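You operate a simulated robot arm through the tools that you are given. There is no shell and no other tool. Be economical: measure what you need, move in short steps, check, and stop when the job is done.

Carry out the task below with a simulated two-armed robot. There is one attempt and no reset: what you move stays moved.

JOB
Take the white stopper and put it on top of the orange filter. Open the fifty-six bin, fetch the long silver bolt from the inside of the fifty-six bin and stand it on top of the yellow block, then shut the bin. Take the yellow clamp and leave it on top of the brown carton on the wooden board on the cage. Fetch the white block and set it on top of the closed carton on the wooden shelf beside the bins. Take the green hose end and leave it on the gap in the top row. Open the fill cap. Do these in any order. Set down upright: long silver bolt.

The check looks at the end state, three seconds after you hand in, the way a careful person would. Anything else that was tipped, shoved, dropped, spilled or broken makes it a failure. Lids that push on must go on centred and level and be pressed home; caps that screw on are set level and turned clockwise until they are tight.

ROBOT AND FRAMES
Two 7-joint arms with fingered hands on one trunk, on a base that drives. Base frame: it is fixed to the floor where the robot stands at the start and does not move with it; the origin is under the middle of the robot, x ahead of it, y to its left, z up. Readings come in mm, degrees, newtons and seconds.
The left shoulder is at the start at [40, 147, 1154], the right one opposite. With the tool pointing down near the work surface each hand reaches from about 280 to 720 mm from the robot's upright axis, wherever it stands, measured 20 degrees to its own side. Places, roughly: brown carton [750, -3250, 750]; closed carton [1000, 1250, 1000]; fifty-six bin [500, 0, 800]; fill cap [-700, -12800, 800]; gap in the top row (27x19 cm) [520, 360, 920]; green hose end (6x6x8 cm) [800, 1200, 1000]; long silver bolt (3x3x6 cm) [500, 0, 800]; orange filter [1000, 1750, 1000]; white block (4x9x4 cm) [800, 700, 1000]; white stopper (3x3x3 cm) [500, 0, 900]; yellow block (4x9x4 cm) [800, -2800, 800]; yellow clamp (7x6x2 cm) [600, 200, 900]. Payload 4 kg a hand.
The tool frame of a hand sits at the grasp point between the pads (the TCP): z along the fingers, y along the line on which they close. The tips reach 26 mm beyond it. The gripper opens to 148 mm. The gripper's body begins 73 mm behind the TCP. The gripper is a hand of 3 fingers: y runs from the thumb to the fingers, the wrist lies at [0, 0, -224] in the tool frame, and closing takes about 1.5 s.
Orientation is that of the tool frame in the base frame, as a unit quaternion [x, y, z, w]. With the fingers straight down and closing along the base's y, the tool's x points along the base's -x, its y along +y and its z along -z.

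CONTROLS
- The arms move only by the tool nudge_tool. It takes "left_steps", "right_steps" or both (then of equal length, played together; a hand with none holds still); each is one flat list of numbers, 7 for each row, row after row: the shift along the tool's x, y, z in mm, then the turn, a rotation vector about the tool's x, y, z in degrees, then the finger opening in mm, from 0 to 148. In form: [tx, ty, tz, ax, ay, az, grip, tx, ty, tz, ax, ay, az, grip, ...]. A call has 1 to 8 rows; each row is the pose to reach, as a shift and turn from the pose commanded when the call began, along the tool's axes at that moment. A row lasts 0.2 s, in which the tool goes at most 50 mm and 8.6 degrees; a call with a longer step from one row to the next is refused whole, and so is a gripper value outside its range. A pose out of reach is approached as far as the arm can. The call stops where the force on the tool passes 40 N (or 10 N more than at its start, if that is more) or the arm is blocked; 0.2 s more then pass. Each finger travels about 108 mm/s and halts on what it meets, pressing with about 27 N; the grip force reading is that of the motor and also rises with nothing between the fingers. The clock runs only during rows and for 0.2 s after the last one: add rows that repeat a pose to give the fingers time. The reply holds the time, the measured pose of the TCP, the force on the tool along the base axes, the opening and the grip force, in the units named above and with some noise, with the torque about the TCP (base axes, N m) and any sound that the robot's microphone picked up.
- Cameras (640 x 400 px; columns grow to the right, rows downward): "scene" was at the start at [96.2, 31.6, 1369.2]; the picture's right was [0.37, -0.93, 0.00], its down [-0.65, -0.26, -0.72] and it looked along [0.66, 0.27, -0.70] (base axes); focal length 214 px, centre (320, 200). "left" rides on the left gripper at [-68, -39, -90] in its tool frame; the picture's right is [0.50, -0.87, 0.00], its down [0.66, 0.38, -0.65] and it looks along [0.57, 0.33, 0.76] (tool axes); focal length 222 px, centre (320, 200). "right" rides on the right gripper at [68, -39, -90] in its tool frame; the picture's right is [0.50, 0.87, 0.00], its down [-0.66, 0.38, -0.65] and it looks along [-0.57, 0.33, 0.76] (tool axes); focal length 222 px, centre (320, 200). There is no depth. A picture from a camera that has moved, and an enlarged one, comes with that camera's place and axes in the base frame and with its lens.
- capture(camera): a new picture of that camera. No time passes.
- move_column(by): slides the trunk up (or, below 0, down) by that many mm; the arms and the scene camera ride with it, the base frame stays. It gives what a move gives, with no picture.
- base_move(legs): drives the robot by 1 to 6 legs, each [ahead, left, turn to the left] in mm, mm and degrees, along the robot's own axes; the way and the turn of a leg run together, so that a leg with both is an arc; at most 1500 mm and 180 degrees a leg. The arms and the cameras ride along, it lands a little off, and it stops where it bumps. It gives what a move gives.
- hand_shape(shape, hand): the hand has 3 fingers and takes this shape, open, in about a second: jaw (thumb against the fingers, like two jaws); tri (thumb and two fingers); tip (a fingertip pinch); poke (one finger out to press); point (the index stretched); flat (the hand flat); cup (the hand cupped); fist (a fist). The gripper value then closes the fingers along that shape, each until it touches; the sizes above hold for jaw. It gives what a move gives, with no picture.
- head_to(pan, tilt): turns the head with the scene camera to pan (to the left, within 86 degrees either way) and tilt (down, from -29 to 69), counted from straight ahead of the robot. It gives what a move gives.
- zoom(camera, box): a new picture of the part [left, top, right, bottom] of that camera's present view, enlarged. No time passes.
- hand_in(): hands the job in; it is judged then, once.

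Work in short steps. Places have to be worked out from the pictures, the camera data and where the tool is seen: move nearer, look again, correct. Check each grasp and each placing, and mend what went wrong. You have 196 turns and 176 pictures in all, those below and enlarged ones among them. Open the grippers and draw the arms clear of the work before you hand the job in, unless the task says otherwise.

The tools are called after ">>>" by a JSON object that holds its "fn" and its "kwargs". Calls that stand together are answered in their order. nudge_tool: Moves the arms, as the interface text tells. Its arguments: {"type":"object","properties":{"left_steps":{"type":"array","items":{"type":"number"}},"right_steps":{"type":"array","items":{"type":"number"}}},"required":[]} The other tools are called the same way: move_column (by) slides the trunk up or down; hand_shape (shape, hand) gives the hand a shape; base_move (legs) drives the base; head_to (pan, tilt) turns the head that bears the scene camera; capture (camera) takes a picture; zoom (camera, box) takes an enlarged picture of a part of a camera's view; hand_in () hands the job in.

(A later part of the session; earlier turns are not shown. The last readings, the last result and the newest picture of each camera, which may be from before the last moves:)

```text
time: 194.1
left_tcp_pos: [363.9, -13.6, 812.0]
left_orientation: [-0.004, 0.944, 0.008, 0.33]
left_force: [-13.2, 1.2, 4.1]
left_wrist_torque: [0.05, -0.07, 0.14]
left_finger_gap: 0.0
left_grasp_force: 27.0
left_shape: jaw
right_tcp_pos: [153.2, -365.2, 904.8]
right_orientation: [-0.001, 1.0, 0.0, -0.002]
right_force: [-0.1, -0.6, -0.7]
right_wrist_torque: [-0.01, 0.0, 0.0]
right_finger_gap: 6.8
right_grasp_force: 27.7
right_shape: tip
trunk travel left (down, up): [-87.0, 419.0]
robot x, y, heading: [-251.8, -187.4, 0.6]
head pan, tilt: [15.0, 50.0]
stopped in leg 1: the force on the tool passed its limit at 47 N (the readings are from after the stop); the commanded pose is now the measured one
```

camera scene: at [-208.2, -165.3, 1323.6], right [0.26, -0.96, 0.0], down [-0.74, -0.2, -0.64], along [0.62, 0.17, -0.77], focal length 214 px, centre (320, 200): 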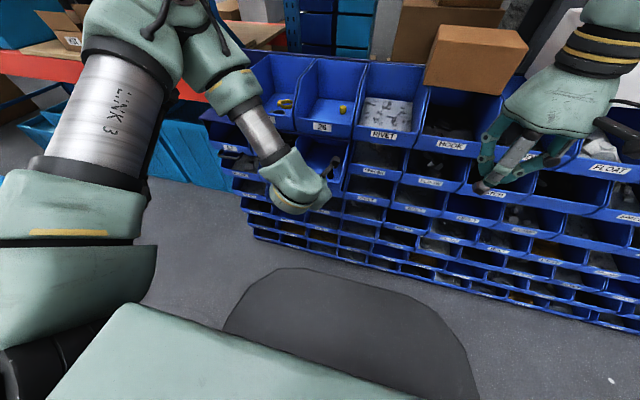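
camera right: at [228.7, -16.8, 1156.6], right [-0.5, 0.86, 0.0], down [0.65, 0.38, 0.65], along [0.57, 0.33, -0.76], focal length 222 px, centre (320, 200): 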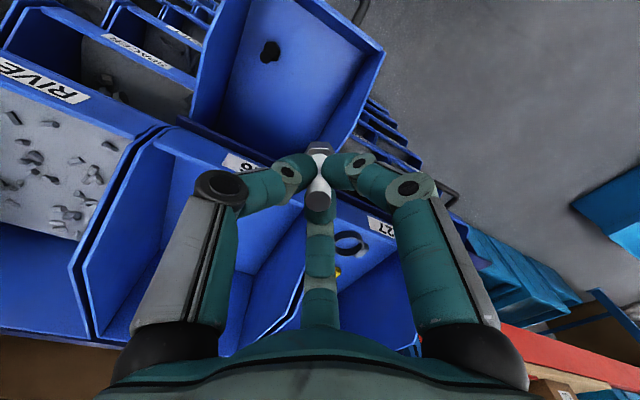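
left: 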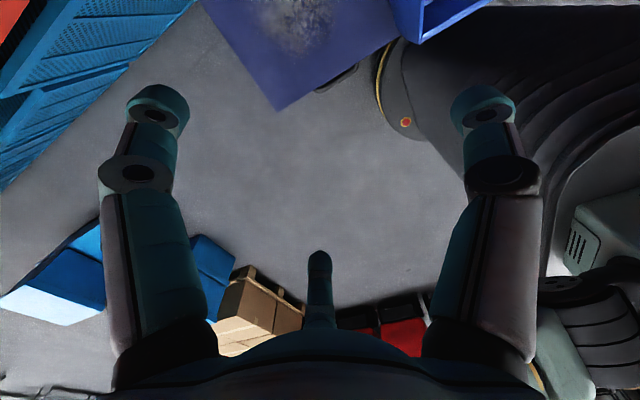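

Bin 56 is shut against its stop. I back off, raise the trunk again and verify.

>>> {"fn": "base_move", "kwargs": {"legs": [[-200, 0, 0]]}}

>>> {"fn": "move_column", "kwargs": {"by": 238}}

>>> {"fn": "nudge_tool", "kwargs": {"left_steps": [-20, 0, -20, 0, 8, 0, 0, -40, 0, -40, 0, 16, 0, 30, -40, 0, -60, 0, 24, 0, 60, -40, 0, -60, 0, 32, 0, 80, -40, 0, -60, 0, 38.8, 0, 90]}}

>>> {"fn": "capture", "kwargs": {"camera": "scene"}}

```text
time: 195.7
left_tcp_pos: [167.5, -14.4, 812.7]
left_orientation: [-0.004, 0.944, 0.009, 0.331]
left_force: [0.3, -0.2, -0.9]
left_wrist_torque: [0.0, 0.01, -0.01]
left_finger_gap: 0.0
left_grasp_force: 27.1
left_shape: jaw
right_tcp_pos: [-43.9, -366.1, 904.5]
right_orientation: [-0.003, 1.0, 0.0, -0.002]
right_force: [0.9, -0.1, -0.6]
right_wrist_torque: [-0.01, -0.02, -0.02]
right_finger_gap: 6.9
right_grasp_force: 26.9
right_shape: tip
trunk travel left (down, up): [-87.0, 419.0]
robot x, y, heading: [-447.0, -189.4, 0.7]
head pan, tilt: [15.0, 50.0]
```

```text
time: 198.1
left_tcp_pos: [166.7, -14.5, 1049.7]
left_orientation: [-0.004, 0.944, 0.009, 0.33]
left_force: [-0.1, -0.2, 0.3]
left_wrist_torque: [0.01, 0.0, 0.02]
left_finger_gap: 0.1
left_grasp_force: 27.1
left_shape: jaw
right_tcp_pos: [-42.6, -366.6, 1140.6]
right_orientation: [-0.002, 1.0, 0.0, -0.003]
right_force: [0.9, 0.3, -0.2]
right_wrist_torque: [-0.05, 0.01, 0.0]
right_finger_gap: 7.2
right_grasp_force: 27.0
right_shape: tip
trunk travel left (down, up): [-325.0, 181.0]
robot x, y, heading: [-446.8, -189.2, 0.7]
head pan, tilt: [15.0, 50.0]
```

```text
time: 199.3
left_tcp_pos: [162.7, -15.5, 1121.9]
left_orientation: [-0.007, 1.0, 0.006, -0.003]
left_force: [0.0, 0.4, -0.3]
left_wrist_torque: [0.02, 0.0, -0.01]
left_finger_gap: 89.3
left_grasp_force: 0.0
left_shape: jaw
right_tcp_pos: [-41.9, -365.4, 1141.8]
right_orientation: [-0.003, 1.0, -0.001, -0.002]
right_force: [-0.2, -0.7, -0.3]
right_wrist_torque: [0.0, -0.02, -0.01]
right_finger_gap: 7.0
right_grasp_force: 27.3
right_shape: tip
trunk travel left (down, up): [-325.0, 181.0]
robot x, y, heading: [-449.9, -185.1, 0.6]
head pan, tilt: [15.0, 50.0]
```

```text
49 pictures are left
camera scene: at [-354.3, -167.0, 1361.2], right [0.27, -0.96, 0.0], down [-0.74, -0.21, -0.64], along [0.62, 0.17, -0.77], focal length 214 px, centre (320, 200)
```

scene: 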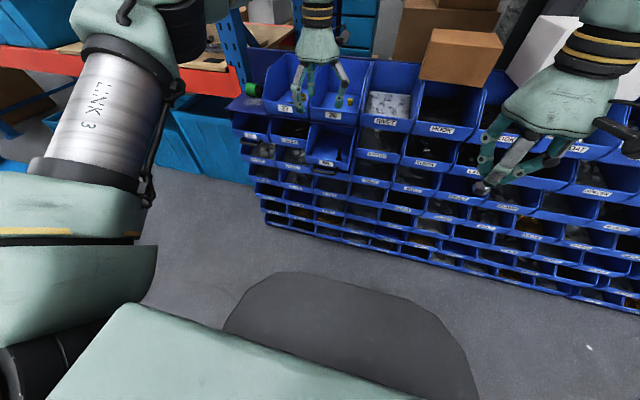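

Bin 56 still looks proud of its neighbours, so I zoom to check.

>>> {"fn": "zoom", "kwargs": {"camera": "scene", "box": [240, 90, 420, 200]}}

```text
3.56 times, centred on (330, 145) of scene
camera zoom: at [-354.3, -167.0, 1361.2], right [0.27, -0.96, 0.0], down [-0.74, -0.21, -0.64], along [0.62, 0.17, -0.77], focal length 763 px, centre (284, 396)
```

zoom: 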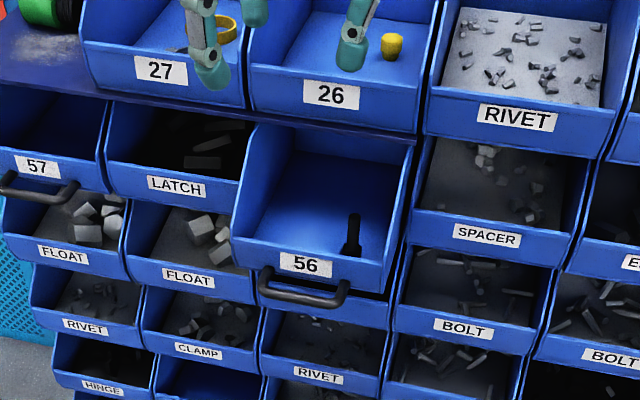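

Withdrawing dragged it out again: the tips had hooked behind the handle. I repeat the push with the tips a bit higher, and this time will lift the hand before withdrawing.

>>> {"fn": "nudge_tool", "kwargs": {"left_steps": [0, 0, 12, 0, -8, 0, 60, 0, 0, 24, 0, -16, 0, 30, -2, 0, 36, 0, -24, 0, 10, -4, 0, 48, 0, -32, 0, 0, -5, 0, 60, 0, -38.8, 0, 0, -5, 0, 60, 0, -38.8, 0, 0]}}

>>> {"fn": "move_column", "kwargs": {"by": -238}}

```text
time: 200.7
left_tcp_pos: [166.9, -15.9, 1062.9]
left_orientation: [-0.005, 0.944, 0.008, 0.331]
left_force: [0.1, 0.4, 0.1]
left_wrist_torque: [0.0, 0.03, -0.01]
left_finger_gap: 0.2
left_grasp_force: 27.1
left_shape: jaw
right_tcp_pos: [-42.5, -365.8, 1141.6]
right_orientation: [-0.003, 1.0, 0.0, -0.002]
right_force: [0.6, -1.2, -0.8]
right_wrist_torque: [0.01, 0.02, 0.02]
right_finger_gap: 7.3
right_grasp_force: 27.3
right_shape: tip
trunk travel left (down, up): [-325.0, 181.0]
robot x, y, heading: [-452.7, -190.0, 0.6]
head pan, tilt: [15.0, 50.0]
```

```text
time: 203.2
left_tcp_pos: [166.1, -15.1, 825.1]
left_orientation: [-0.005, 0.944, 0.008, 0.331]
left_force: [0.4, -0.4, -0.3]
left_wrist_torque: [-0.03, -0.01, 0.04]
left_finger_gap: 0.2
left_grasp_force: 26.9
left_shape: jaw
right_tcp_pos: [-42.4, -366.4, 902.8]
right_orientation: [-0.002, 1.0, 0.0, -0.004]
right_force: [0.3, 0.0, -1.1]
right_wrist_torque: [0.0, 0.02, 0.01]
right_finger_gap: 7.1
right_grasp_force: 26.9
right_shape: tip
trunk travel left (down, up): [-87.0, 419.0]
robot x, y, heading: [-450.6, -186.9, 0.4]
head pan, tilt: [15.0, 50.0]
```

Now push to the stop.

>>> {"fn": "base_move", "kwargs": {"legs": [[180, 0, 0]]}}

>>> {"fn": "base_move", "kwargs": {"legs": [[25, 0, 0]]}}

>>> {"fn": "zoom", "kwargs": {"camera": "scene", "box": [220, 40, 420, 190]}}

```text
time: 204.7
left_tcp_pos: [347.7, -13.8, 824.1]
left_orientation: [-0.005, 0.944, 0.009, 0.329]
left_force: [0.3, -0.1, -0.5]
left_wrist_torque: [0.0, -0.02, 0.03]
left_finger_gap: 0.0
left_grasp_force: 27.2
left_shape: jaw
right_tcp_pos: [135.8, -364.9, 902.8]
right_orientation: [-0.002, 1.0, 0.001, -0.002]
right_force: [0.6, -0.2, -1.0]
right_wrist_torque: [-0.01, -0.02, -0.01]
right_finger_gap: 7.0
right_grasp_force: 26.5
right_shape: tip
trunk travel left (down, up): [-87.0, 419.0]
robot x, y, heading: [-269.8, -187.7, 0.8]
head pan, tilt: [15.0, 50.0]
```

```text
time: 205.7
left_tcp_pos: [362.1, -15.9, 822.6]
left_orientation: [-0.004, 0.946, 0.006, 0.325]
left_force: [-6.0, 0.2, 1.2]
left_wrist_torque: [0.03, 0.06, 0.02]
left_finger_gap: 0.0
left_grasp_force: 26.5
left_shape: jaw
right_tcp_pos: [157.4, -363.8, 903.4]
right_orientation: [-0.002, 1.0, 0.0, -0.003]
right_force: [-0.8, 0.3, -1.6]
right_wrist_torque: [-0.01, -0.01, -0.04]
right_finger_gap: 7.1
right_grasp_force: 27.0
right_shape: tip
trunk travel left (down, up): [-87.0, 419.0]
robot x, y, heading: [-248.6, -182.9, 0.6]
head pan, tilt: [15.0, 50.0]
stopped in leg 1: the force on the tool passed its limit at 54 N (the readings are from after the stop); the commanded pose is now the measured one
```

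```text
2.67 times, centred on (320, 115) of scene
camera zoom: at [-154.8, -163.9, 1123.2], right [0.27, -0.96, 0.0], down [-0.74, -0.21, -0.64], along [0.62, 0.17, -0.77], focal length 572 px, centre (320, 427)
```

zoom: 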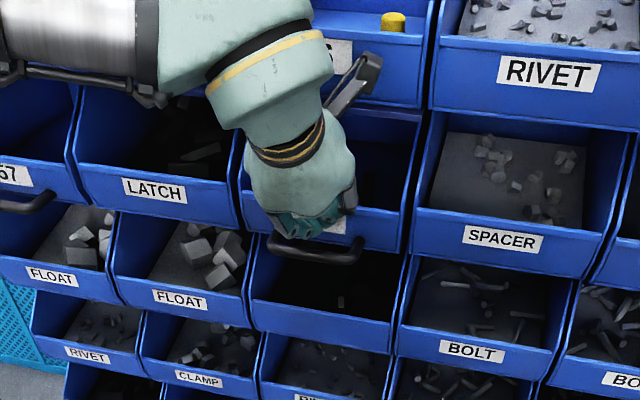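

Flush now. I lift the fingertips first, then retreat up and back.

>>> {"fn": "nudge_tool", "kwargs": {"left_steps": [-7, 0, -11, 0, 0, 0, 0, -13, 0, -22, 0, 0, 0, 0, -8, 0, -40, 0, 0, 0, 0, 5, 0, -75, 0, 0, 0, 0, 15, 0, -110, 0, 0, 0, 0]}}

>>> {"fn": "base_move", "kwargs": {"legs": [[-120, 0, 0]]}}

>>> {"fn": "zoom", "kwargs": {"camera": "scene", "box": [220, 40, 420, 190]}}

```text
time: 206.8
left_tcp_pos: [284.0, -18.8, 900.7]
left_orientation: [-0.005, 0.946, 0.007, 0.325]
left_force: [0.6, -0.1, -0.8]
left_wrist_torque: [0.01, 0.0, -0.03]
left_finger_gap: 0.1
left_grasp_force: 27.1
left_shape: jaw
right_tcp_pos: [158.7, -362.4, 903.6]
right_orientation: [-0.003, 1.0, 0.0, -0.003]
right_force: [0.0, -0.3, -1.4]
right_wrist_torque: [0.01, 0.0, -0.04]
right_finger_gap: 6.8
right_grasp_force: 27.2
right_shape: tip
trunk travel left (down, up): [-87.0, 419.0]
robot x, y, heading: [-247.4, -187.2, 0.7]
head pan, tilt: [15.0, 50.0]
```

```text
time: 208.1
left_tcp_pos: [166.5, -20.9, 901.6]
left_orientation: [-0.005, 0.946, 0.008, 0.325]
left_force: [-0.7, -0.5, 0.7]
left_wrist_torque: [-0.03, -0.01, 0.0]
left_finger_gap: 0.0
left_grasp_force: 26.9
left_shape: jaw
right_tcp_pos: [39.4, -363.3, 904.1]
right_orientation: [-0.003, 1.0, 0.0, -0.002]
right_force: [-0.5, -0.5, -0.5]
right_wrist_torque: [-0.02, 0.0, -0.03]
right_finger_gap: 6.9
right_grasp_force: 26.8
right_shape: tip
trunk travel left (down, up): [-87.0, 419.0]
robot x, y, heading: [-367.2, -185.8, 0.9]
head pan, tilt: [15.0, 50.0]
```

```text
2.67 times, centred on (320, 115) of scene
camera zoom: at [-274.8, -165.1, 1123.2], right [0.27, -0.96, 0.0], down [-0.74, -0.21, -0.64], along [0.62, 0.17, -0.77], focal length 572 px, centre (320, 427)
```

zoom: 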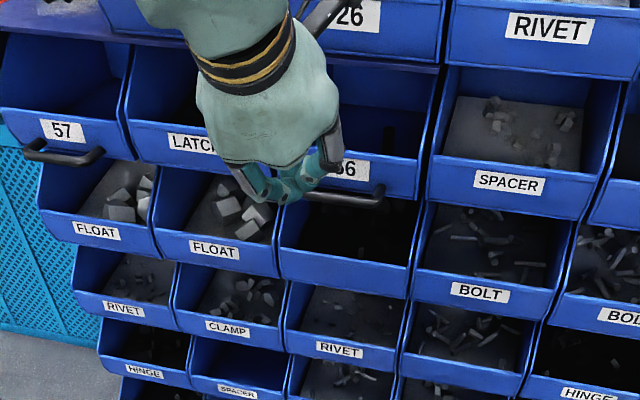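

Bin 56 stays shut. I raise the trunk, straighten the left hand, set it to "tip" and drive over bin 27 for the clamp.

>>> {"fn": "move_column", "kwargs": {"by": 238}}

>>> {"fn": "nudge_tool", "kwargs": {"left_steps": [0, 0, 0, 0, 8, 0, 30, 0, 0, 0, 0, 16, 0, 50, 0, 0, 0, 0, 24, 0, 70, 0, 0, 0, 0, 32, 0, 80, 0, 0, 0, 0, 38, 0, 90]}}

>>> {"fn": "hand_shape", "kwargs": {"shape": "tip", "hand": "left"}}

>>> {"fn": "base_move", "kwargs": {"legs": [[0, 192, -0.8], [340, 0, 0]]}}

>>> {"fn": "capture", "kwargs": {"camera": "left"}}

>>> {"fn": "capture", "kwargs": {"camera": "scene"}}

```text
time: 210.6
left_tcp_pos: [166.6, -20.5, 1139.4]
left_orientation: [-0.005, 0.946, 0.007, 0.324]
left_force: [-0.4, -0.7, -0.4]
left_wrist_torque: [0.03, 0.0, 0.0]
left_finger_gap: 0.0
left_grasp_force: 26.7
left_shape: jaw
right_tcp_pos: [38.9, -365.7, 1141.1]
right_orientation: [-0.004, 1.0, 0.001, -0.003]
right_force: [-0.6, 0.9, -0.7]
right_wrist_torque: [0.02, 0.0, -0.02]
right_finger_gap: 7.0
right_grasp_force: 27.5
right_shape: tip
trunk travel left (down, up): [-325.0, 181.0]
robot x, y, heading: [-368.1, -187.6, 0.6]
head pan, tilt: [15.0, 50.0]
```

```text
time: 211.8
left_tcp_pos: [167.2, -19.8, 1138.8]
left_orientation: [-0.007, 1.0, 0.005, -0.003]
left_force: [-0.9, 1.1, 0.1]
left_wrist_torque: [-0.01, -0.01, 0.01]
left_finger_gap: 89.6
left_grasp_force: 0.0
left_shape: jaw
right_tcp_pos: [39.7, -364.8, 1140.8]
right_orientation: [-0.003, 1.0, 0.0, -0.003]
right_force: [-0.4, -0.2, -0.6]
right_wrist_torque: [0.01, 0.0, 0.01]
right_finger_gap: 7.0
right_grasp_force: 27.1
right_shape: tip
trunk travel left (down, up): [-325.0, 181.0]
robot x, y, heading: [-370.0, -189.4, 0.7]
head pan, tilt: [15.0, 50.0]
```

```text
time: 212.7
left_tcp_pos: [166.7, -19.0, 1138.9]
left_orientation: [-0.006, 1.0, 0.005, -0.001]
left_force: [0.3, -0.2, 0.7]
left_wrist_torque: [-0.02, 0.02, -0.01]
left_finger_gap: 147.8
left_grasp_force: 0.2
left_shape: tip
right_tcp_pos: [38.5, -364.8, 1141.0]
right_orientation: [-0.004, 1.0, 0.0, -0.003]
right_force: [-0.5, 0.7, -0.5]
right_wrist_torque: [-0.01, 0.03, 0.03]
right_finger_gap: 7.1
right_grasp_force: 26.8
right_shape: tip
trunk travel left (down, up): [-325.0, 181.0]
robot x, y, heading: [-370.0, -185.4, 0.9]
head pan, tilt: [15.0, 50.0]
```

```text
time: 216.1
left_tcp_pos: [506.0, 166.6, 1139.3]
left_orientation: [0.0, 1.0, 0.006, -0.002]
left_force: [0.3, -0.3, 0.1]
left_wrist_torque: [0.02, 0.01, 0.0]
left_finger_gap: 148.1
left_grasp_force: 0.2
left_shape: tip
right_tcp_pos: [373.5, -176.6, 1141.3]
right_orientation: [0.004, 1.0, 0.0, -0.004]
right_force: [-0.8, -0.1, -0.8]
right_wrist_torque: [-0.02, -0.02, -0.01]
right_finger_gap: 7.1
right_grasp_force: 27.3
right_shape: tip
trunk travel left (down, up): [-325.0, 181.0]
robot x, y, heading: [-31.3, 7.1, -0.1]
head pan, tilt: [15.0, 50.0]
```

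```text
45 pictures are left
camera left: at [574.7, 125.9, 1229.4], right [-0.5, -0.87, -0.01], down [-0.65, 0.37, 0.66], along [-0.57, 0.34, -0.75], focal length 222 px, centre (320, 200)
```

left: 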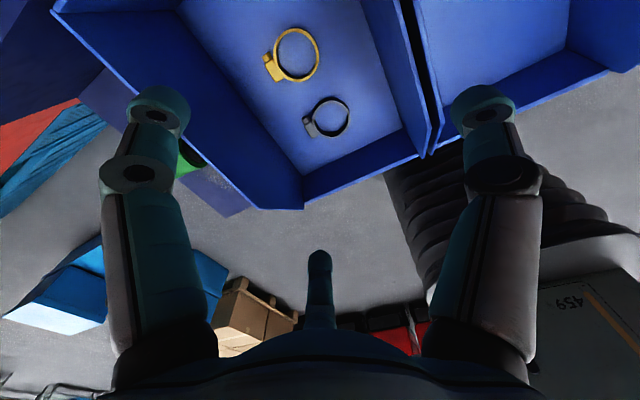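

```text
44 pictures are left
camera scene: at [63.2, 27.0, 1361.3], right [0.26, -0.97, 0.0], down [-0.74, -0.2, -0.64], along [0.62, 0.16, -0.77], focal length 214 px, centre (320, 200)
```

scene: 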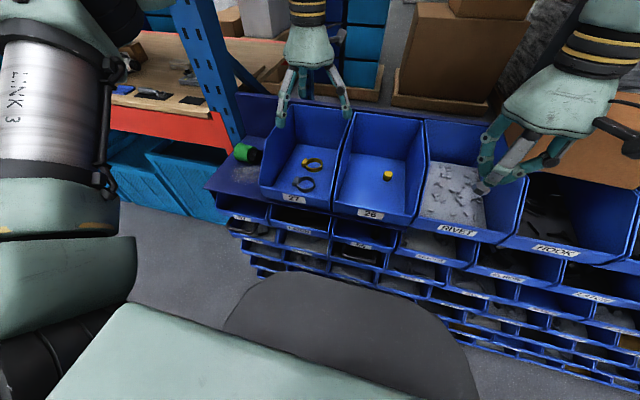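

The yellow clamp ring is at about [552, 176, 925], its block pointing +y between where the fingers land. I lower the left hand over it.

>>> {"fn": "nudge_tool", "kwargs": {"left_steps": [-23, 5, 20, 0, 0, 0, 120, -46, 9.4, 50, 0, 0, 0, 100, -46, 9.4, 95, 0, 0, 0, 85, -46, 9.4, 135, 0, 0, 0, 82, -46, 9.4, 160, 0, 0, 0, 82, -46, 9.4, 160, 0, 0, 0, 82]}}

>>> {"fn": "capture", "kwargs": {"camera": "left"}}

```text
time: 217.5
left_tcp_pos: [548.9, 177.1, 979.1]
left_orientation: [0.001, 1.0, 0.005, -0.001]
left_force: [-0.5, 0.3, 0.1]
left_wrist_torque: [-0.01, -0.02, -0.02]
left_finger_gap: 82.7
left_grasp_force: 0.1
left_shape: tip
right_tcp_pos: [373.0, -177.5, 1141.8]
right_orientation: [0.005, 1.0, -0.001, -0.003]
right_force: [0.1, -0.1, 0.0]
right_wrist_torque: [-0.03, -0.01, -0.01]
right_finger_gap: 7.1
right_grasp_force: 26.8
right_shape: tip
trunk travel left (down, up): [-325.0, 181.0]
robot x, y, heading: [-31.6, 8.9, -0.1]
head pan, tilt: [15.0, 50.0]
```

```text
43 pictures are left
camera left: at [619.4, 137.5, 1069.5], right [-0.5, -0.87, -0.01], down [-0.65, 0.37, 0.66], along [-0.57, 0.34, -0.75], focal length 222 px, centre (320, 200)
```

left: 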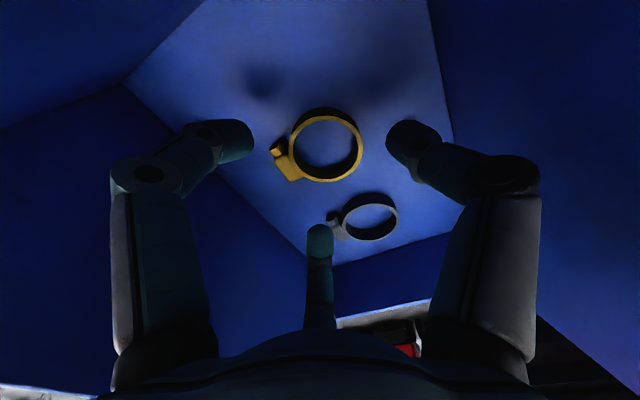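

Ring centred under the hand. I lower to z 944 and close.

>>> {"fn": "nudge_tool", "kwargs": {"left_steps": [-1, -2, 18, 0, 0, 0, 82, -1, -2, 34, 0, 0, 0, 82, -1, -2, 34, 0, 0, 0, 65, -1, -2, 34, 0, 0, 0, 50, -1, -2, 34, 0, 0, 0, 35, -1, -2, 34, 0, 0, 0, 25, -1, -2, 34, 0, 0, 0, 25]}}

>>> {"fn": "capture", "kwargs": {"camera": "left"}}

```text
time: 219.1
left_tcp_pos: [553.5, 177.2, 944.3]
left_orientation: [0.0, 1.0, 0.005, -0.001]
left_force: [0.0, 0.4, -0.3]
left_wrist_torque: [-0.01, 0.01, 0.02]
left_finger_gap: 47.1
left_grasp_force: 27.5
left_shape: tip
right_tcp_pos: [374.1, -176.5, 1141.8]
right_orientation: [0.005, 1.0, 0.0, -0.002]
right_force: [0.4, 0.2, -0.1]
right_wrist_torque: [0.03, -0.01, -0.01]
right_finger_gap: 7.0
right_grasp_force: 27.5
right_shape: tip
trunk travel left (down, up): [-325.0, 181.0]
robot x, y, heading: [-27.5, 7.2, -0.2]
head pan, tilt: [15.0, 50.0]
```

```text
42 pictures are left
camera left: at [622.5, 136.2, 1034.8], right [-0.5, -0.87, -0.01], down [-0.65, 0.37, 0.66], along [-0.57, 0.34, -0.75], focal length 222 px, centre (320, 200)
```

left: 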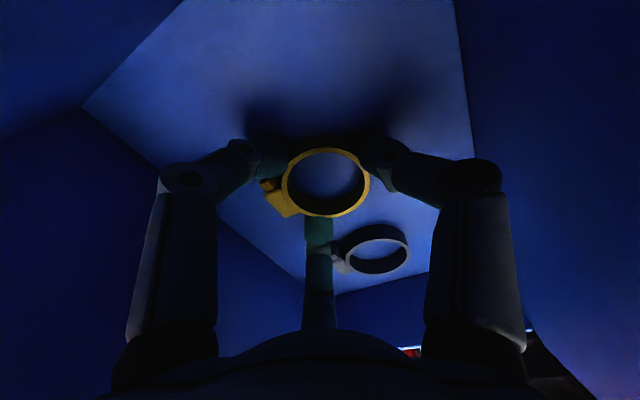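

Gripped at 47 mm. I lift it out.

>>> {"fn": "nudge_tool", "kwargs": {"left_steps": [0, 0, -15, 0, 0, 0, 25, 0, 0, -55, 0, 0, 0, 25, 0, 0, -100, 0, 0, 0, 25, 0, 0, -145, 0, 0, 0, 25, 0, 0, -190, 0, 0, 0, 25, 0, 0, -210, 0, 0, 0, 25]}}

>>> {"fn": "base_move", "kwargs": {"legs": [[-400, 0, 0]]}}

>>> {"fn": "head_to", "kwargs": {"pan": -70, "tilt": 20}}

>>> {"fn": "capture", "kwargs": {"camera": "scene"}}

>>> {"fn": "capture", "kwargs": {"camera": "left"}}

```text
time: 220.5
left_tcp_pos: [555.3, 172.0, 1154.2]
left_orientation: [0.001, 1.0, 0.006, -0.002]
left_force: [0.4, -1.7, 0.0]
left_wrist_torque: [0.02, 0.0, 0.04]
left_finger_gap: 47.1
left_grasp_force: 26.3
left_shape: tip
right_tcp_pos: [373.0, -175.7, 1141.7]
right_orientation: [0.005, 1.0, 0.0, -0.003]
right_force: [0.1, -0.3, -1.2]
right_wrist_torque: [0.0, -0.02, -0.01]
right_finger_gap: 7.0
right_grasp_force: 27.3
right_shape: tip
trunk travel left (down, up): [-325.0, 181.0]
robot x, y, heading: [-30.0, 5.7, -0.4]
head pan, tilt: [15.0, 50.0]
```

```text
time: 223.0
left_tcp_pos: [152.5, 174.0, 1153.2]
left_orientation: [0.001, 1.0, 0.005, -0.002]
left_force: [0.1, 0.2, -0.1]
left_wrist_torque: [-0.03, -0.01, 0.0]
left_finger_gap: 47.2
left_grasp_force: 26.8
left_shape: tip
right_tcp_pos: [-28.8, -175.9, 1140.8]
right_orientation: [0.003, 1.0, 0.0, -0.004]
right_force: [-0.1, -0.5, 0.0]
right_wrist_torque: [0.02, 0.01, 0.02]
right_finger_gap: 7.0
right_grasp_force: 26.9
right_shape: tip
trunk travel left (down, up): [-325.0, 181.0]
robot x, y, heading: [-430.0, 6.1, 0.1]
head pan, tilt: [15.0, 50.0]
```

```text
time: 224.6
left_tcp_pos: [151.4, 174.6, 1154.6]
left_orientation: [0.001, 1.0, 0.005, -0.002]
left_force: [0.5, 0.0, -0.4]
left_wrist_torque: [-0.01, -0.01, -0.01]
left_finger_gap: 47.3
left_grasp_force: 26.7
left_shape: tip
right_tcp_pos: [-30.2, -175.1, 1140.6]
right_orientation: [0.004, 1.0, 0.001, -0.003]
right_force: [0.4, 0.0, -0.5]
right_wrist_torque: [0.04, 0.0, 0.01]
right_finger_gap: 7.0
right_grasp_force: 26.9
right_shape: tip
trunk travel left (down, up): [-325.0, 181.0]
robot x, y, heading: [-436.4, 10.5, -0.0]
head pan, tilt: [-70.0, 20.0]
```

```text
41 pictures are left
camera scene: at [-381.2, -79.3, 1406.8], right [-0.94, -0.34, 0.0], down [-0.12, 0.32, -0.94], along [0.32, -0.88, -0.34], focal length 214 px, centre (320, 200)
```

scene: 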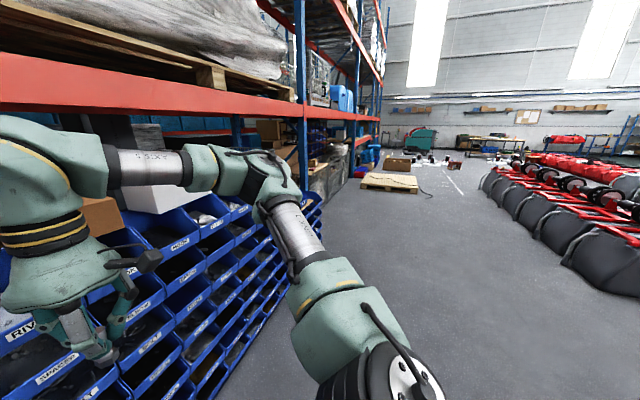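

```text
40 pictures are left
camera left: at [220.9, 134.3, 1243.7], right [-0.5, -0.87, -0.01], down [-0.65, 0.37, 0.66], along [-0.57, 0.34, -0.75], focal length 222 px, centre (320, 200)
```

left: 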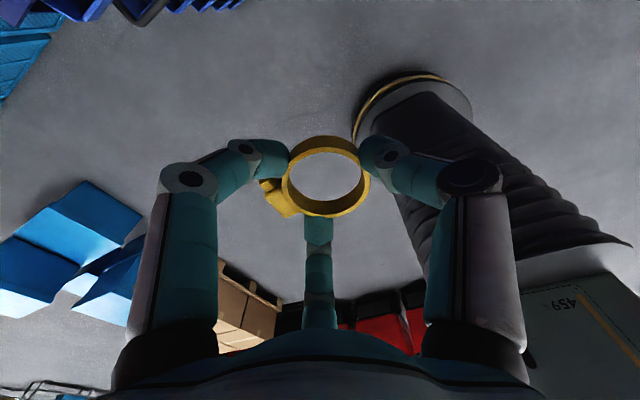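

Both items held. The way to the right is clear, so I drive 2800 mm right along the racks.

>>> {"fn": "base_move", "kwargs": {"legs": [[0, -1400, 0], [0, -1300, 0]]}}

>>> {"fn": "head_to", "kwargs": {"pan": 0, "tilt": 25}}

>>> {"fn": "capture", "kwargs": {"camera": "scene"}}

```text
time: 237.6
left_tcp_pos: [128.5, -2514.8, 1153.2]
left_orientation: [0.007, 1.0, 0.005, -0.001]
left_force: [-0.3, -0.4, 0.5]
left_wrist_torque: [-0.02, 0.02, 0.03]
left_finger_gap: 47.4
left_grasp_force: 26.9
left_shape: tip
right_tcp_pos: [-55.6, -2862.0, 1142.0]
right_orientation: [0.011, 1.0, 0.0, -0.002]
right_force: [0.1, -0.3, -0.2]
right_wrist_torque: [-0.02, 0.03, 0.01]
right_finger_gap: 7.1
right_grasp_force: 27.3
right_shape: tip
trunk travel left (down, up): [-325.0, 181.0]
robot x, y, heading: [-460.0, -2672.4, -1.1]
head pan, tilt: [-70.0, 20.0]
```

```text
time: 239.0
left_tcp_pos: [129.6, -2514.1, 1154.3]
left_orientation: [0.007, 1.0, 0.005, 0.0]
left_force: [-0.5, -0.5, -0.2]
left_wrist_torque: [-0.01, 0.02, 0.03]
left_finger_gap: 47.0
left_grasp_force: 27.3
left_shape: tip
right_tcp_pos: [-56.1, -2862.6, 1141.1]
right_orientation: [0.01, 1.0, 0.0, -0.002]
right_force: [0.5, -0.2, -0.4]
right_wrist_torque: [0.03, 0.0, 0.02]
right_finger_gap: 7.1
right_grasp_force: 27.1
right_shape: tip
trunk travel left (down, up): [-325.0, 181.0]
robot x, y, heading: [-457.2, -2670.2, -0.7]
head pan, tilt: [0.0, 25.0]
```

```text
39 pictures are left
camera scene: at [-345.7, -2674.6, 1398.7], right [-0.02, -1.0, 0.0], down [-0.42, 0.01, -0.91], along [0.91, -0.01, -0.42], focal length 214 px, centre (320, 200)
```

scene: 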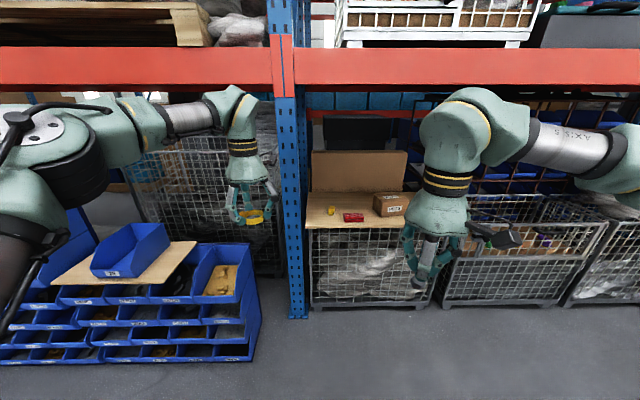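

A cage with a wooden board lies ahead, holding a yellow block, a red item and a brown carton. I zoom in.

>>> {"fn": "zoom", "kwargs": {"camera": "scene", "box": [290, 150, 450, 250]}}

```text
4.00 times, centred on (370, 200) of scene
camera zoom: at [-345.7, -2674.6, 1398.7], right [-0.02, -1.0, 0.0], down [-0.42, 0.01, -0.91], along [0.91, -0.01, -0.42], focal length 858 px, centre (120, 200)
```

zoom: 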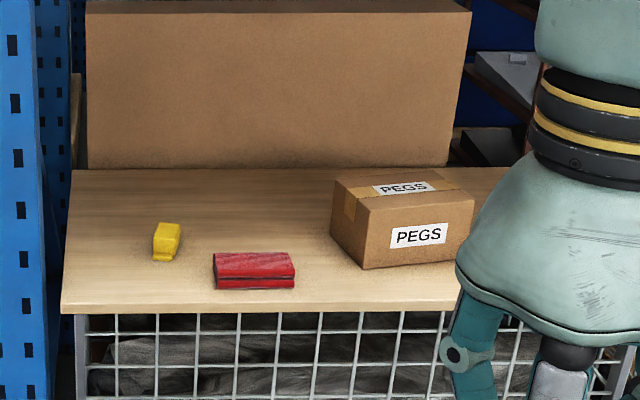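

Yellow block near [820, -2760], PEGS carton near [885, -3144]. I retract the left hand and drive up to the board.

>>> {"fn": "nudge_tool", "kwargs": {"left_steps": [40, 0, 0, 0, 0, 0, 25, 80, 0, 0, 0, 0, 0, 25, 120, 0, 0, 0, 0, 0, 25, 160, 0, 0, 0, 0, 0, 25, 200, 0, 0, 0, 0, 0, 25]}}

>>> {"fn": "base_move", "kwargs": {"legs": [[0, 50, 0.8], [640, 0, 0]]}}

>>> {"fn": "head_to", "kwargs": {"pan": -10, "tilt": 45}}

>>> {"fn": "capture", "kwargs": {"camera": "scene"}}

>>> {"fn": "capture", "kwargs": {"camera": "right"}}

```text
time: 240.2
left_tcp_pos: [-73.9, -2512.2, 1152.6]
left_orientation: [0.005, 1.0, 0.006, 0.0]
left_force: [0.3, 0.2, 0.0]
left_wrist_torque: [0.01, -0.05, -0.03]
left_finger_gap: 47.2
left_grasp_force: 26.8
left_shape: tip
right_tcp_pos: [-56.6, -2861.1, 1142.6]
right_orientation: [0.009, 1.0, 0.0, -0.003]
right_force: [-0.9, 0.2, -0.5]
right_wrist_torque: [0.01, 0.02, -0.02]
right_finger_gap: 6.9
right_grasp_force: 27.0
right_shape: tip
trunk travel left (down, up): [-325.0, 181.0]
robot x, y, heading: [-459.6, -2674.5, -0.8]
head pan, tilt: [0.0, 25.0]
```

```text
time: 244.3
left_tcp_pos: [579.5, -2459.3, 1153.3]
left_orientation: [0.001, 1.0, 0.005, -0.001]
left_force: [0.6, 0.1, -0.8]
left_wrist_torque: [-0.01, 0.0, -0.03]
left_finger_gap: 47.1
left_grasp_force: 27.0
left_shape: tip
right_tcp_pos: [599.3, -2808.1, 1141.4]
right_orientation: [0.006, 1.0, 0.0, -0.003]
right_force: [0.0, -0.2, 0.1]
right_wrist_torque: [-0.01, 0.01, -0.03]
right_finger_gap: 7.2
right_grasp_force: 27.1
right_shape: tip
trunk travel left (down, up): [-325.0, 181.0]
robot x, y, heading: [196.3, -2626.1, -0.4]
head pan, tilt: [0.0, 25.0]
```

```text
time: 245.2
left_tcp_pos: [580.8, -2460.3, 1152.9]
left_orientation: [0.002, 1.0, 0.005, -0.002]
left_force: [-0.8, -0.3, -0.5]
left_wrist_torque: [0.01, 0.03, -0.01]
left_finger_gap: 47.1
left_grasp_force: 27.6
left_shape: tip
right_tcp_pos: [599.4, -2808.5, 1141.3]
right_orientation: [0.005, 1.0, 0.0, -0.003]
right_force: [0.3, -0.7, -0.8]
right_wrist_torque: [0.0, -0.01, 0.03]
right_finger_gap: 6.8
right_grasp_force: 27.0
right_shape: tip
trunk travel left (down, up): [-325.0, 181.0]
robot x, y, heading: [191.3, -2625.1, -0.2]
head pan, tilt: [-10.0, 45.0]
```

```text
37 pictures are left
camera scene: at [296.5, -2638.8, 1368.2], right [-0.18, -0.98, 0.0], down [-0.7, 0.13, -0.71], along [0.7, -0.13, -0.71], focal length 214 px, centre (320, 200)
```

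scene: 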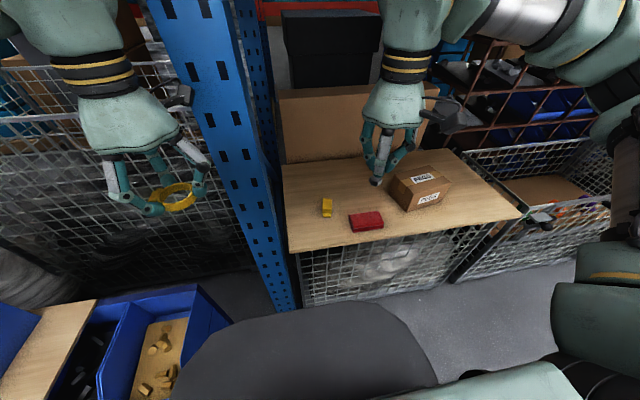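

```text
36 pictures are left
camera right: at [531.4, -2848.4, 1231.8], right [-0.49, 0.87, 0.0], down [0.66, 0.37, 0.65], along [0.57, 0.32, -0.76], focal length 222 px, centre (320, 200)
```

right: 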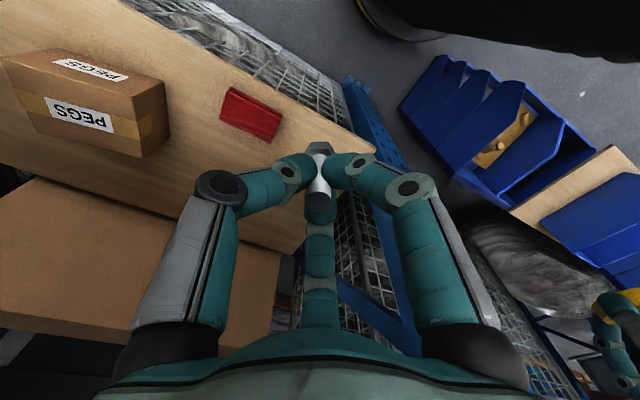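

Block triangulates to [820, -2761, 790], top near 810. I bring the bolt above it.

>>> {"fn": "nudge_tool", "kwargs": {"right_steps": [-42, 9, 0, 0, 0, 0, 0, -84, 18, 0, 0, 0, 0, 0, -126, 27, 10, 0, 0, 0, 0, -168, 36, 30, 0, 0, 0, 0, -205, 44, 55, 0, 0, 0, 0, -221, 48, 95, 0, 0, 0, 0, -221, 48, 140, 0, 0, 0, 0, -221, 48, 185, 0, 0, 0, 0]}}

>>> {"fn": "capture", "kwargs": {"camera": "right"}}

>>> {"fn": "zoom", "kwargs": {"camera": "scene", "box": [270, 120, 430, 240]}}

```text
time: 247.0
left_tcp_pos: [580.8, -2460.4, 1151.7]
left_orientation: [0.002, 1.0, 0.005, -0.002]
left_force: [0.1, -0.3, -0.4]
left_wrist_torque: [0.0, 0.0, -0.02]
left_finger_gap: 47.3
left_grasp_force: 27.3
left_shape: tip
right_tcp_pos: [821.3, -2765.2, 955.3]
right_orientation: [0.006, 1.0, 0.0, -0.004]
right_force: [1.0, 0.3, -0.6]
right_wrist_torque: [-0.02, 0.02, 0.01]
right_finger_gap: 7.2
right_grasp_force: 27.3
right_shape: tip
trunk travel left (down, up): [-325.0, 181.0]
robot x, y, heading: [195.5, -2623.6, -0.3]
head pan, tilt: [-10.0, 45.0]
```

```text
35 pictures are left
camera right: at [752.8, -2802.5, 1044.4], right [-0.49, 0.87, 0.0], down [0.66, 0.37, 0.65], along [0.56, 0.32, -0.76], focal length 222 px, centre (320, 200)
```

right: 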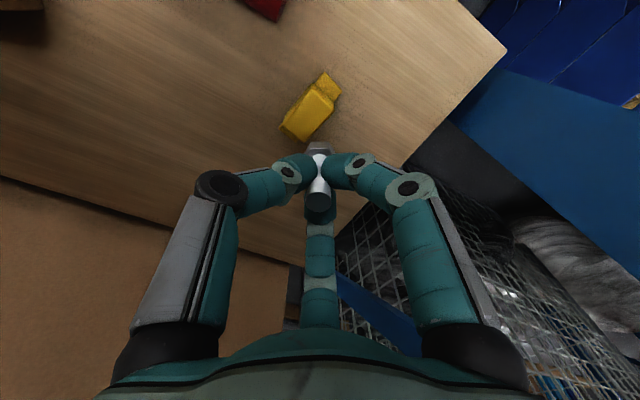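

```text
3.33 times, centred on (350, 180) of scene
camera zoom: at [297.3, -2638.9, 1368.1], right [-0.18, -0.98, 0.0], down [-0.7, 0.13, -0.71], along [0.69, -0.13, -0.71], focal length 715 px, centre (220, 267)
```

zoom: 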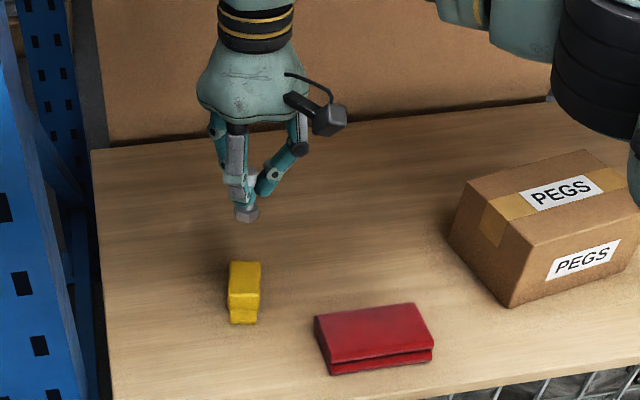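

I shift the hand (+15, -3) toward the block's raised middle and lower to about 40 mm above it for a fine check.

>>> {"fn": "nudge_tool", "kwargs": {"right_steps": [-8, -2, 20, 0, 0, 0, 0, -15, -3, 45, 0, 0, 0, 0, -15, -3, 68, 0, 0, 0, 0, -15, -3, 68, 0, 0, 0, 0]}}

>>> {"fn": "zoom", "kwargs": {"camera": "right", "box": [230, 60, 410, 220]}}

>>> {"fn": "zoom", "kwargs": {"camera": "scene", "box": [290, 150, 370, 220]}}

```text
time: 248.0
left_tcp_pos: [581.3, -2459.3, 1152.3]
left_orientation: [0.002, 1.0, 0.006, -0.002]
left_force: [0.1, 1.2, -0.5]
left_wrist_torque: [-0.02, -0.01, 0.02]
left_finger_gap: 47.0
left_grasp_force: 26.9
left_shape: tip
right_tcp_pos: [835.2, -2767.9, 885.4]
right_orientation: [0.005, 1.0, 0.0, -0.003]
right_force: [0.5, 0.1, -0.3]
right_wrist_torque: [0.01, 0.01, 0.0]
right_finger_gap: 6.9
right_grasp_force: 27.0
right_shape: tip
trunk travel left (down, up): [-325.0, 181.0]
robot x, y, heading: [196.5, -2628.7, -0.3]
head pan, tilt: [-10.0, 45.0]
```

```text
2.50 times, centred on (320, 140) of right
camera zoom: at [766.6, -2806.3, 975.6], right [-0.49, 0.87, 0.0], down [0.66, 0.37, 0.65], along [0.57, 0.32, -0.76], focal length 555 px, centre (320, 350)
```

zoom: 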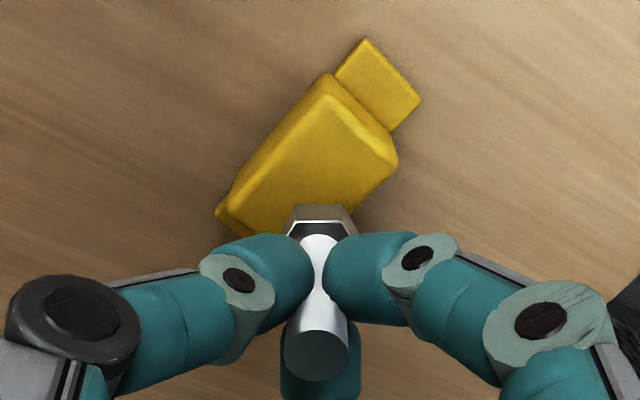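

```text
5.71 times, centred on (330, 185) of scene
camera zoom: at [296.5, -2638.7, 1368.2], right [-0.18, -0.98, 0.0], down [-0.7, 0.13, -0.71], along [0.7, -0.13, -0.71], focal length 1226 px, centre (263, 286)
```

zoom: 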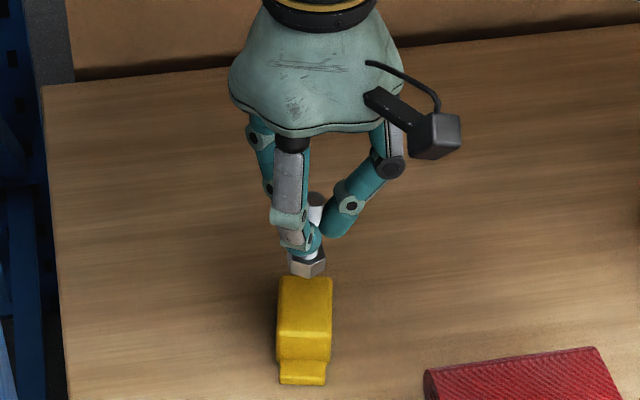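

Bolt head and block top both resolve to about (828, -2769), so it is right above the centre. I descend straight.

>>> {"fn": "nudge_tool", "kwargs": {"right_steps": [0, 0, 10, 0, 0, 0, 0, 0, 0, 19, 0, 0, 0, 0, 0, 0, 24, 0, 0, 0, 0]}}

>>> {"fn": "nudge_tool", "kwargs": {"right_steps": [0, 0, 1.5, 0, 0, 0, 0, 0, 0, 3, 0, 0, 0, 0]}}

>>> {"fn": "zoom", "kwargs": {"camera": "scene", "box": [290, 150, 370, 220]}}

```text
time: 248.8
left_tcp_pos: [579.3, -2458.7, 1152.1]
left_orientation: [0.001, 1.0, 0.005, -0.002]
left_force: [-0.5, 0.6, 0.0]
left_wrist_torque: [0.01, 0.0, -0.03]
left_finger_gap: 47.2
left_grasp_force: 26.7
left_shape: tip
right_tcp_pos: [833.9, -2767.5, 863.4]
right_orientation: [0.006, 1.0, 0.0, -0.004]
right_force: [-0.2, -0.6, 0.1]
right_wrist_torque: [-0.03, 0.03, 0.06]
right_finger_gap: 7.0
right_grasp_force: 26.9
right_shape: tip
trunk travel left (down, up): [-325.0, 181.0]
robot x, y, heading: [196.0, -2627.0, -0.0]
head pan, tilt: [-10.0, 45.0]
```

```text
time: 249.4
left_tcp_pos: [580.3, -2459.8, 1152.2]
left_orientation: [0.002, 1.0, 0.005, -0.002]
left_force: [-0.7, -0.2, -0.9]
left_wrist_torque: [0.01, -0.01, 0.02]
left_finger_gap: 47.2
left_grasp_force: 26.5
left_shape: tip
right_tcp_pos: [834.4, -2766.2, 859.9]
right_orientation: [0.005, 1.0, 0.0, -0.002]
right_force: [-0.7, 0.3, -1.3]
right_wrist_torque: [-0.01, 0.0, -0.01]
right_finger_gap: 7.1
right_grasp_force: 27.1
right_shape: tip
trunk travel left (down, up): [-325.0, 181.0]
robot x, y, heading: [195.5, -2623.3, -0.3]
head pan, tilt: [-10.0, 45.0]
```

```text
5.71 times, centred on (330, 185) of scene
camera zoom: at [296.5, -2638.8, 1368.2], right [-0.18, -0.98, 0.0], down [-0.7, 0.13, -0.71], along [0.7, -0.13, -0.71], focal length 1226 px, centre (263, 286)
```

zoom: 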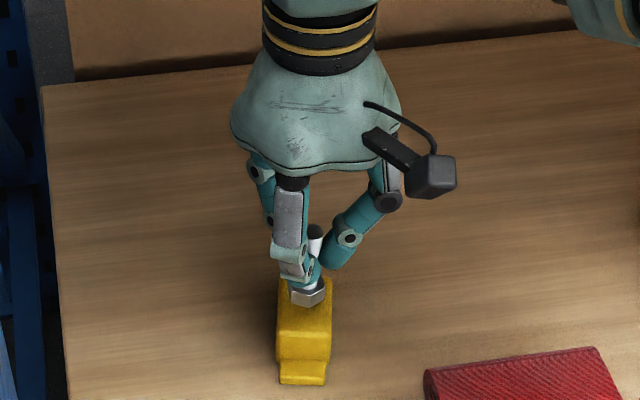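

Centred. I continue down in 1.5 mm steps to contact.

>>> {"fn": "nudge_tool", "kwargs": {"right_steps": [0, 0, 1.5, 0, 0, 0, 0, 0, 0, 3, 0, 0, 0, 0]}}

>>> {"fn": "nudge_tool", "kwargs": {"right_steps": [0, 0, 1.5, 0, 0, 0, 0, 0, 0, 2.5, 0, 0, 0, 0]}}

>>> {"fn": "nudge_tool", "kwargs": {"right_steps": [0, 0, 1.2, 0, 0, 0, 0, 0, 0, 2, 0, 0, 0, 0]}}

```text
time: 250.0
left_tcp_pos: [581.4, -2460.1, 1152.7]
left_orientation: [0.002, 1.0, 0.006, -0.002]
left_force: [-0.5, 0.0, -0.1]
left_wrist_torque: [0.0, 0.01, -0.03]
left_finger_gap: 47.4
left_grasp_force: 27.3
left_shape: tip
right_tcp_pos: [835.3, -2767.8, 858.3]
right_orientation: [0.005, 1.0, 0.0, -0.003]
right_force: [-0.3, 0.5, -0.9]
right_wrist_torque: [-0.02, 0.0, -0.02]
right_finger_gap: 7.1
right_grasp_force: 26.8
right_shape: tip
trunk travel left (down, up): [-325.0, 181.0]
robot x, y, heading: [194.7, -2622.6, 0.1]
head pan, tilt: [-10.0, 45.0]
```

```text
time: 250.6
left_tcp_pos: [580.7, -2458.8, 1153.1]
left_orientation: [0.002, 1.0, 0.005, -0.002]
left_force: [0.7, -0.8, 0.0]
left_wrist_torque: [-0.02, -0.01, 0.0]
left_finger_gap: 47.1
left_grasp_force: 26.5
left_shape: tip
right_tcp_pos: [833.9, -2767.0, 853.2]
right_orientation: [0.005, 1.0, 0.0, -0.003]
right_force: [-0.1, -0.1, -0.5]
right_wrist_torque: [0.01, 0.03, 0.01]
right_finger_gap: 6.8
right_grasp_force: 27.3
right_shape: tip
trunk travel left (down, up): [-325.0, 181.0]
robot x, y, heading: [197.9, -2623.5, -0.2]
head pan, tilt: [-10.0, 45.0]
```

```text
time: 251.2
left_tcp_pos: [579.6, -2460.1, 1153.1]
left_orientation: [0.001, 1.0, 0.005, -0.002]
left_force: [-0.9, -0.1, 0.5]
left_wrist_torque: [-0.01, -0.03, -0.02]
left_finger_gap: 47.0
left_grasp_force: 27.1
left_shape: tip
right_tcp_pos: [834.2, -2766.3, 852.7]
right_orientation: [0.005, 1.0, 0.0, -0.003]
right_force: [-0.5, 0.1, -1.8]
right_wrist_torque: [0.01, 0.0, 0.01]
right_finger_gap: 7.1
right_grasp_force: 27.2
right_shape: tip
trunk travel left (down, up): [-325.0, 181.0]
robot x, y, heading: [194.0, -2624.1, -0.2]
head pan, tilt: [-10.0, 45.0]
```

>>> {"fn": "nudge_tool", "kwargs": {"right_steps": [0, 0, 1.2, 0, 0, 0, 0, 0, 0, 2.4, 0, 0, 0, 0]}}

>>> {"fn": "nudge_tool", "kwargs": {"right_steps": [0, 0, 1.2, 0, 0, 0, 0, 0, 0, 2, 0, 0, 0, 0]}}

>>> {"fn": "zoom", "kwargs": {"camera": "right", "box": [230, 60, 410, 220]}}

```text
time: 251.8
left_tcp_pos: [580.2, -2458.8, 1152.2]
left_orientation: [0.002, 1.0, 0.005, -0.003]
left_force: [0.2, -0.5, -0.2]
left_wrist_torque: [-0.01, -0.01, 0.0]
left_finger_gap: 47.3
left_grasp_force: 27.4
left_shape: tip
right_tcp_pos: [835.1, -2765.7, 849.2]
right_orientation: [0.005, 1.0, 0.0, -0.003]
right_force: [0.2, -0.6, -0.4]
right_wrist_torque: [-0.02, 0.03, -0.03]
right_finger_gap: 7.3
right_grasp_force: 26.9
right_shape: tip
trunk travel left (down, up): [-325.0, 181.0]
robot x, y, heading: [196.7, -2622.0, -0.4]
head pan, tilt: [-10.0, 45.0]
```

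```text
time: 252.4
left_tcp_pos: [580.0, -2459.7, 1151.1]
left_orientation: [0.001, 1.0, 0.005, -0.002]
left_force: [0.1, 0.9, -0.1]
left_wrist_torque: [-0.01, 0.0, 0.01]
left_finger_gap: 47.1
left_grasp_force: 26.7
left_shape: tip
right_tcp_pos: [832.6, -2766.3, 847.3]
right_orientation: [0.005, 1.0, 0.0, -0.002]
right_force: [0.6, -0.6, 0.0]
right_wrist_torque: [-0.03, 0.0, -0.02]
right_finger_gap: 6.9
right_grasp_force: 27.1
right_shape: tip
trunk travel left (down, up): [-325.0, 181.0]
robot x, y, heading: [195.3, -2625.4, -0.1]
head pan, tilt: [-10.0, 45.0]
```

```text
2.50 times, centred on (320, 140) of right
camera zoom: at [766.1, -2805.7, 938.1], right [-0.49, 0.87, 0.0], down [0.66, 0.37, 0.65], along [0.57, 0.32, -0.76], focal length 555 px, centre (320, 350)
```

zoom: 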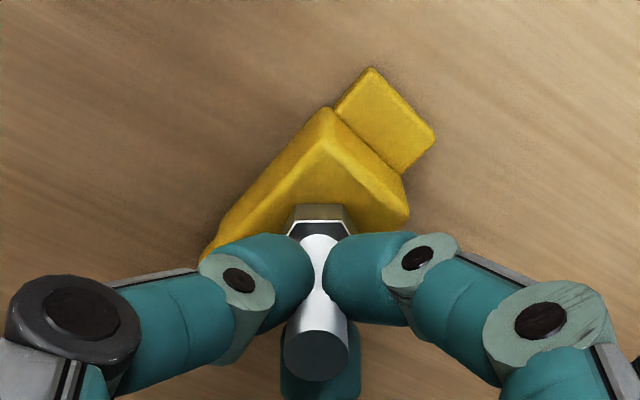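

Almost down. I correct 3 mm toward -y and continue to contact.

>>> {"fn": "nudge_tool", "kwargs": {"right_steps": [0, -3, 0, 0, 0, 0, 0, 0, -3, 1.5, 0, 0, 0, 0, 0, -3, 2.5, 0, 0, 0, 0]}}

>>> {"fn": "nudge_tool", "kwargs": {"right_steps": [0, 0, 1.2, 0, 0, 0, 0, 0, 0, 2.4, 0, 0, 0, 0]}}

>>> {"fn": "nudge_tool", "kwargs": {"right_steps": [0, 0, 1.2, 0, 0, 0, 0, 0, 0, 2.4, 0, 0, 0, 0]}}

```text
time: 253.2
left_tcp_pos: [580.2, -2460.1, 1153.8]
left_orientation: [0.002, 1.0, 0.005, -0.001]
left_force: [-0.2, 0.0, -0.4]
left_wrist_torque: [-0.02, -0.02, 0.02]
left_finger_gap: 47.0
left_grasp_force: 27.7
left_shape: tip
right_tcp_pos: [834.3, -2768.7, 846.4]
right_orientation: [0.005, 1.0, 0.0, -0.002]
right_force: [1.4, 0.4, 4.5]
right_wrist_torque: [-0.03, 0.01, -0.02]
right_finger_gap: 6.9
right_grasp_force: 27.1
right_shape: tip
trunk travel left (down, up): [-325.0, 181.0]
robot x, y, heading: [194.1, -2626.4, -0.2]
head pan, tilt: [-10.0, 45.0]
```

```text
time: 253.8
left_tcp_pos: [578.2, -2459.4, 1154.2]
left_orientation: [0.003, 1.0, 0.005, -0.001]
left_force: [0.1, 0.4, -0.4]
left_wrist_torque: [0.01, -0.05, 0.0]
left_finger_gap: 47.3
left_grasp_force: 27.2
left_shape: tip
right_tcp_pos: [833.8, -2768.7, 846.5]
right_orientation: [0.005, 1.0, 0.0, -0.001]
right_force: [3.2, -0.2, 17.2]
right_wrist_torque: [-0.02, -0.03, 0.05]
right_finger_gap: 7.5
right_grasp_force: 26.6
right_shape: tip
trunk travel left (down, up): [-325.0, 181.0]
robot x, y, heading: [195.0, -2626.9, -0.1]
head pan, tilt: [-10.0, 45.0]
```

```text
time: 254.4
left_tcp_pos: [578.3, -2459.2, 1154.1]
left_orientation: [0.002, 1.0, 0.006, 0.0]
left_force: [0.0, -0.9, -0.2]
left_wrist_torque: [-0.03, 0.02, 0.02]
left_finger_gap: 47.2
left_grasp_force: 27.1
left_shape: tip
right_tcp_pos: [835.2, -2768.9, 845.0]
right_orientation: [0.005, 1.0, 0.0, 0.001]
right_force: [5.9, 1.1, 26.8]
right_wrist_torque: [0.0, -0.13, 0.01]
right_finger_gap: 8.0
right_grasp_force: 26.6
right_shape: tip
trunk travel left (down, up): [-325.0, 181.0]
robot x, y, heading: [198.9, -2625.2, -0.5]
head pan, tilt: [-10.0, 45.0]
```

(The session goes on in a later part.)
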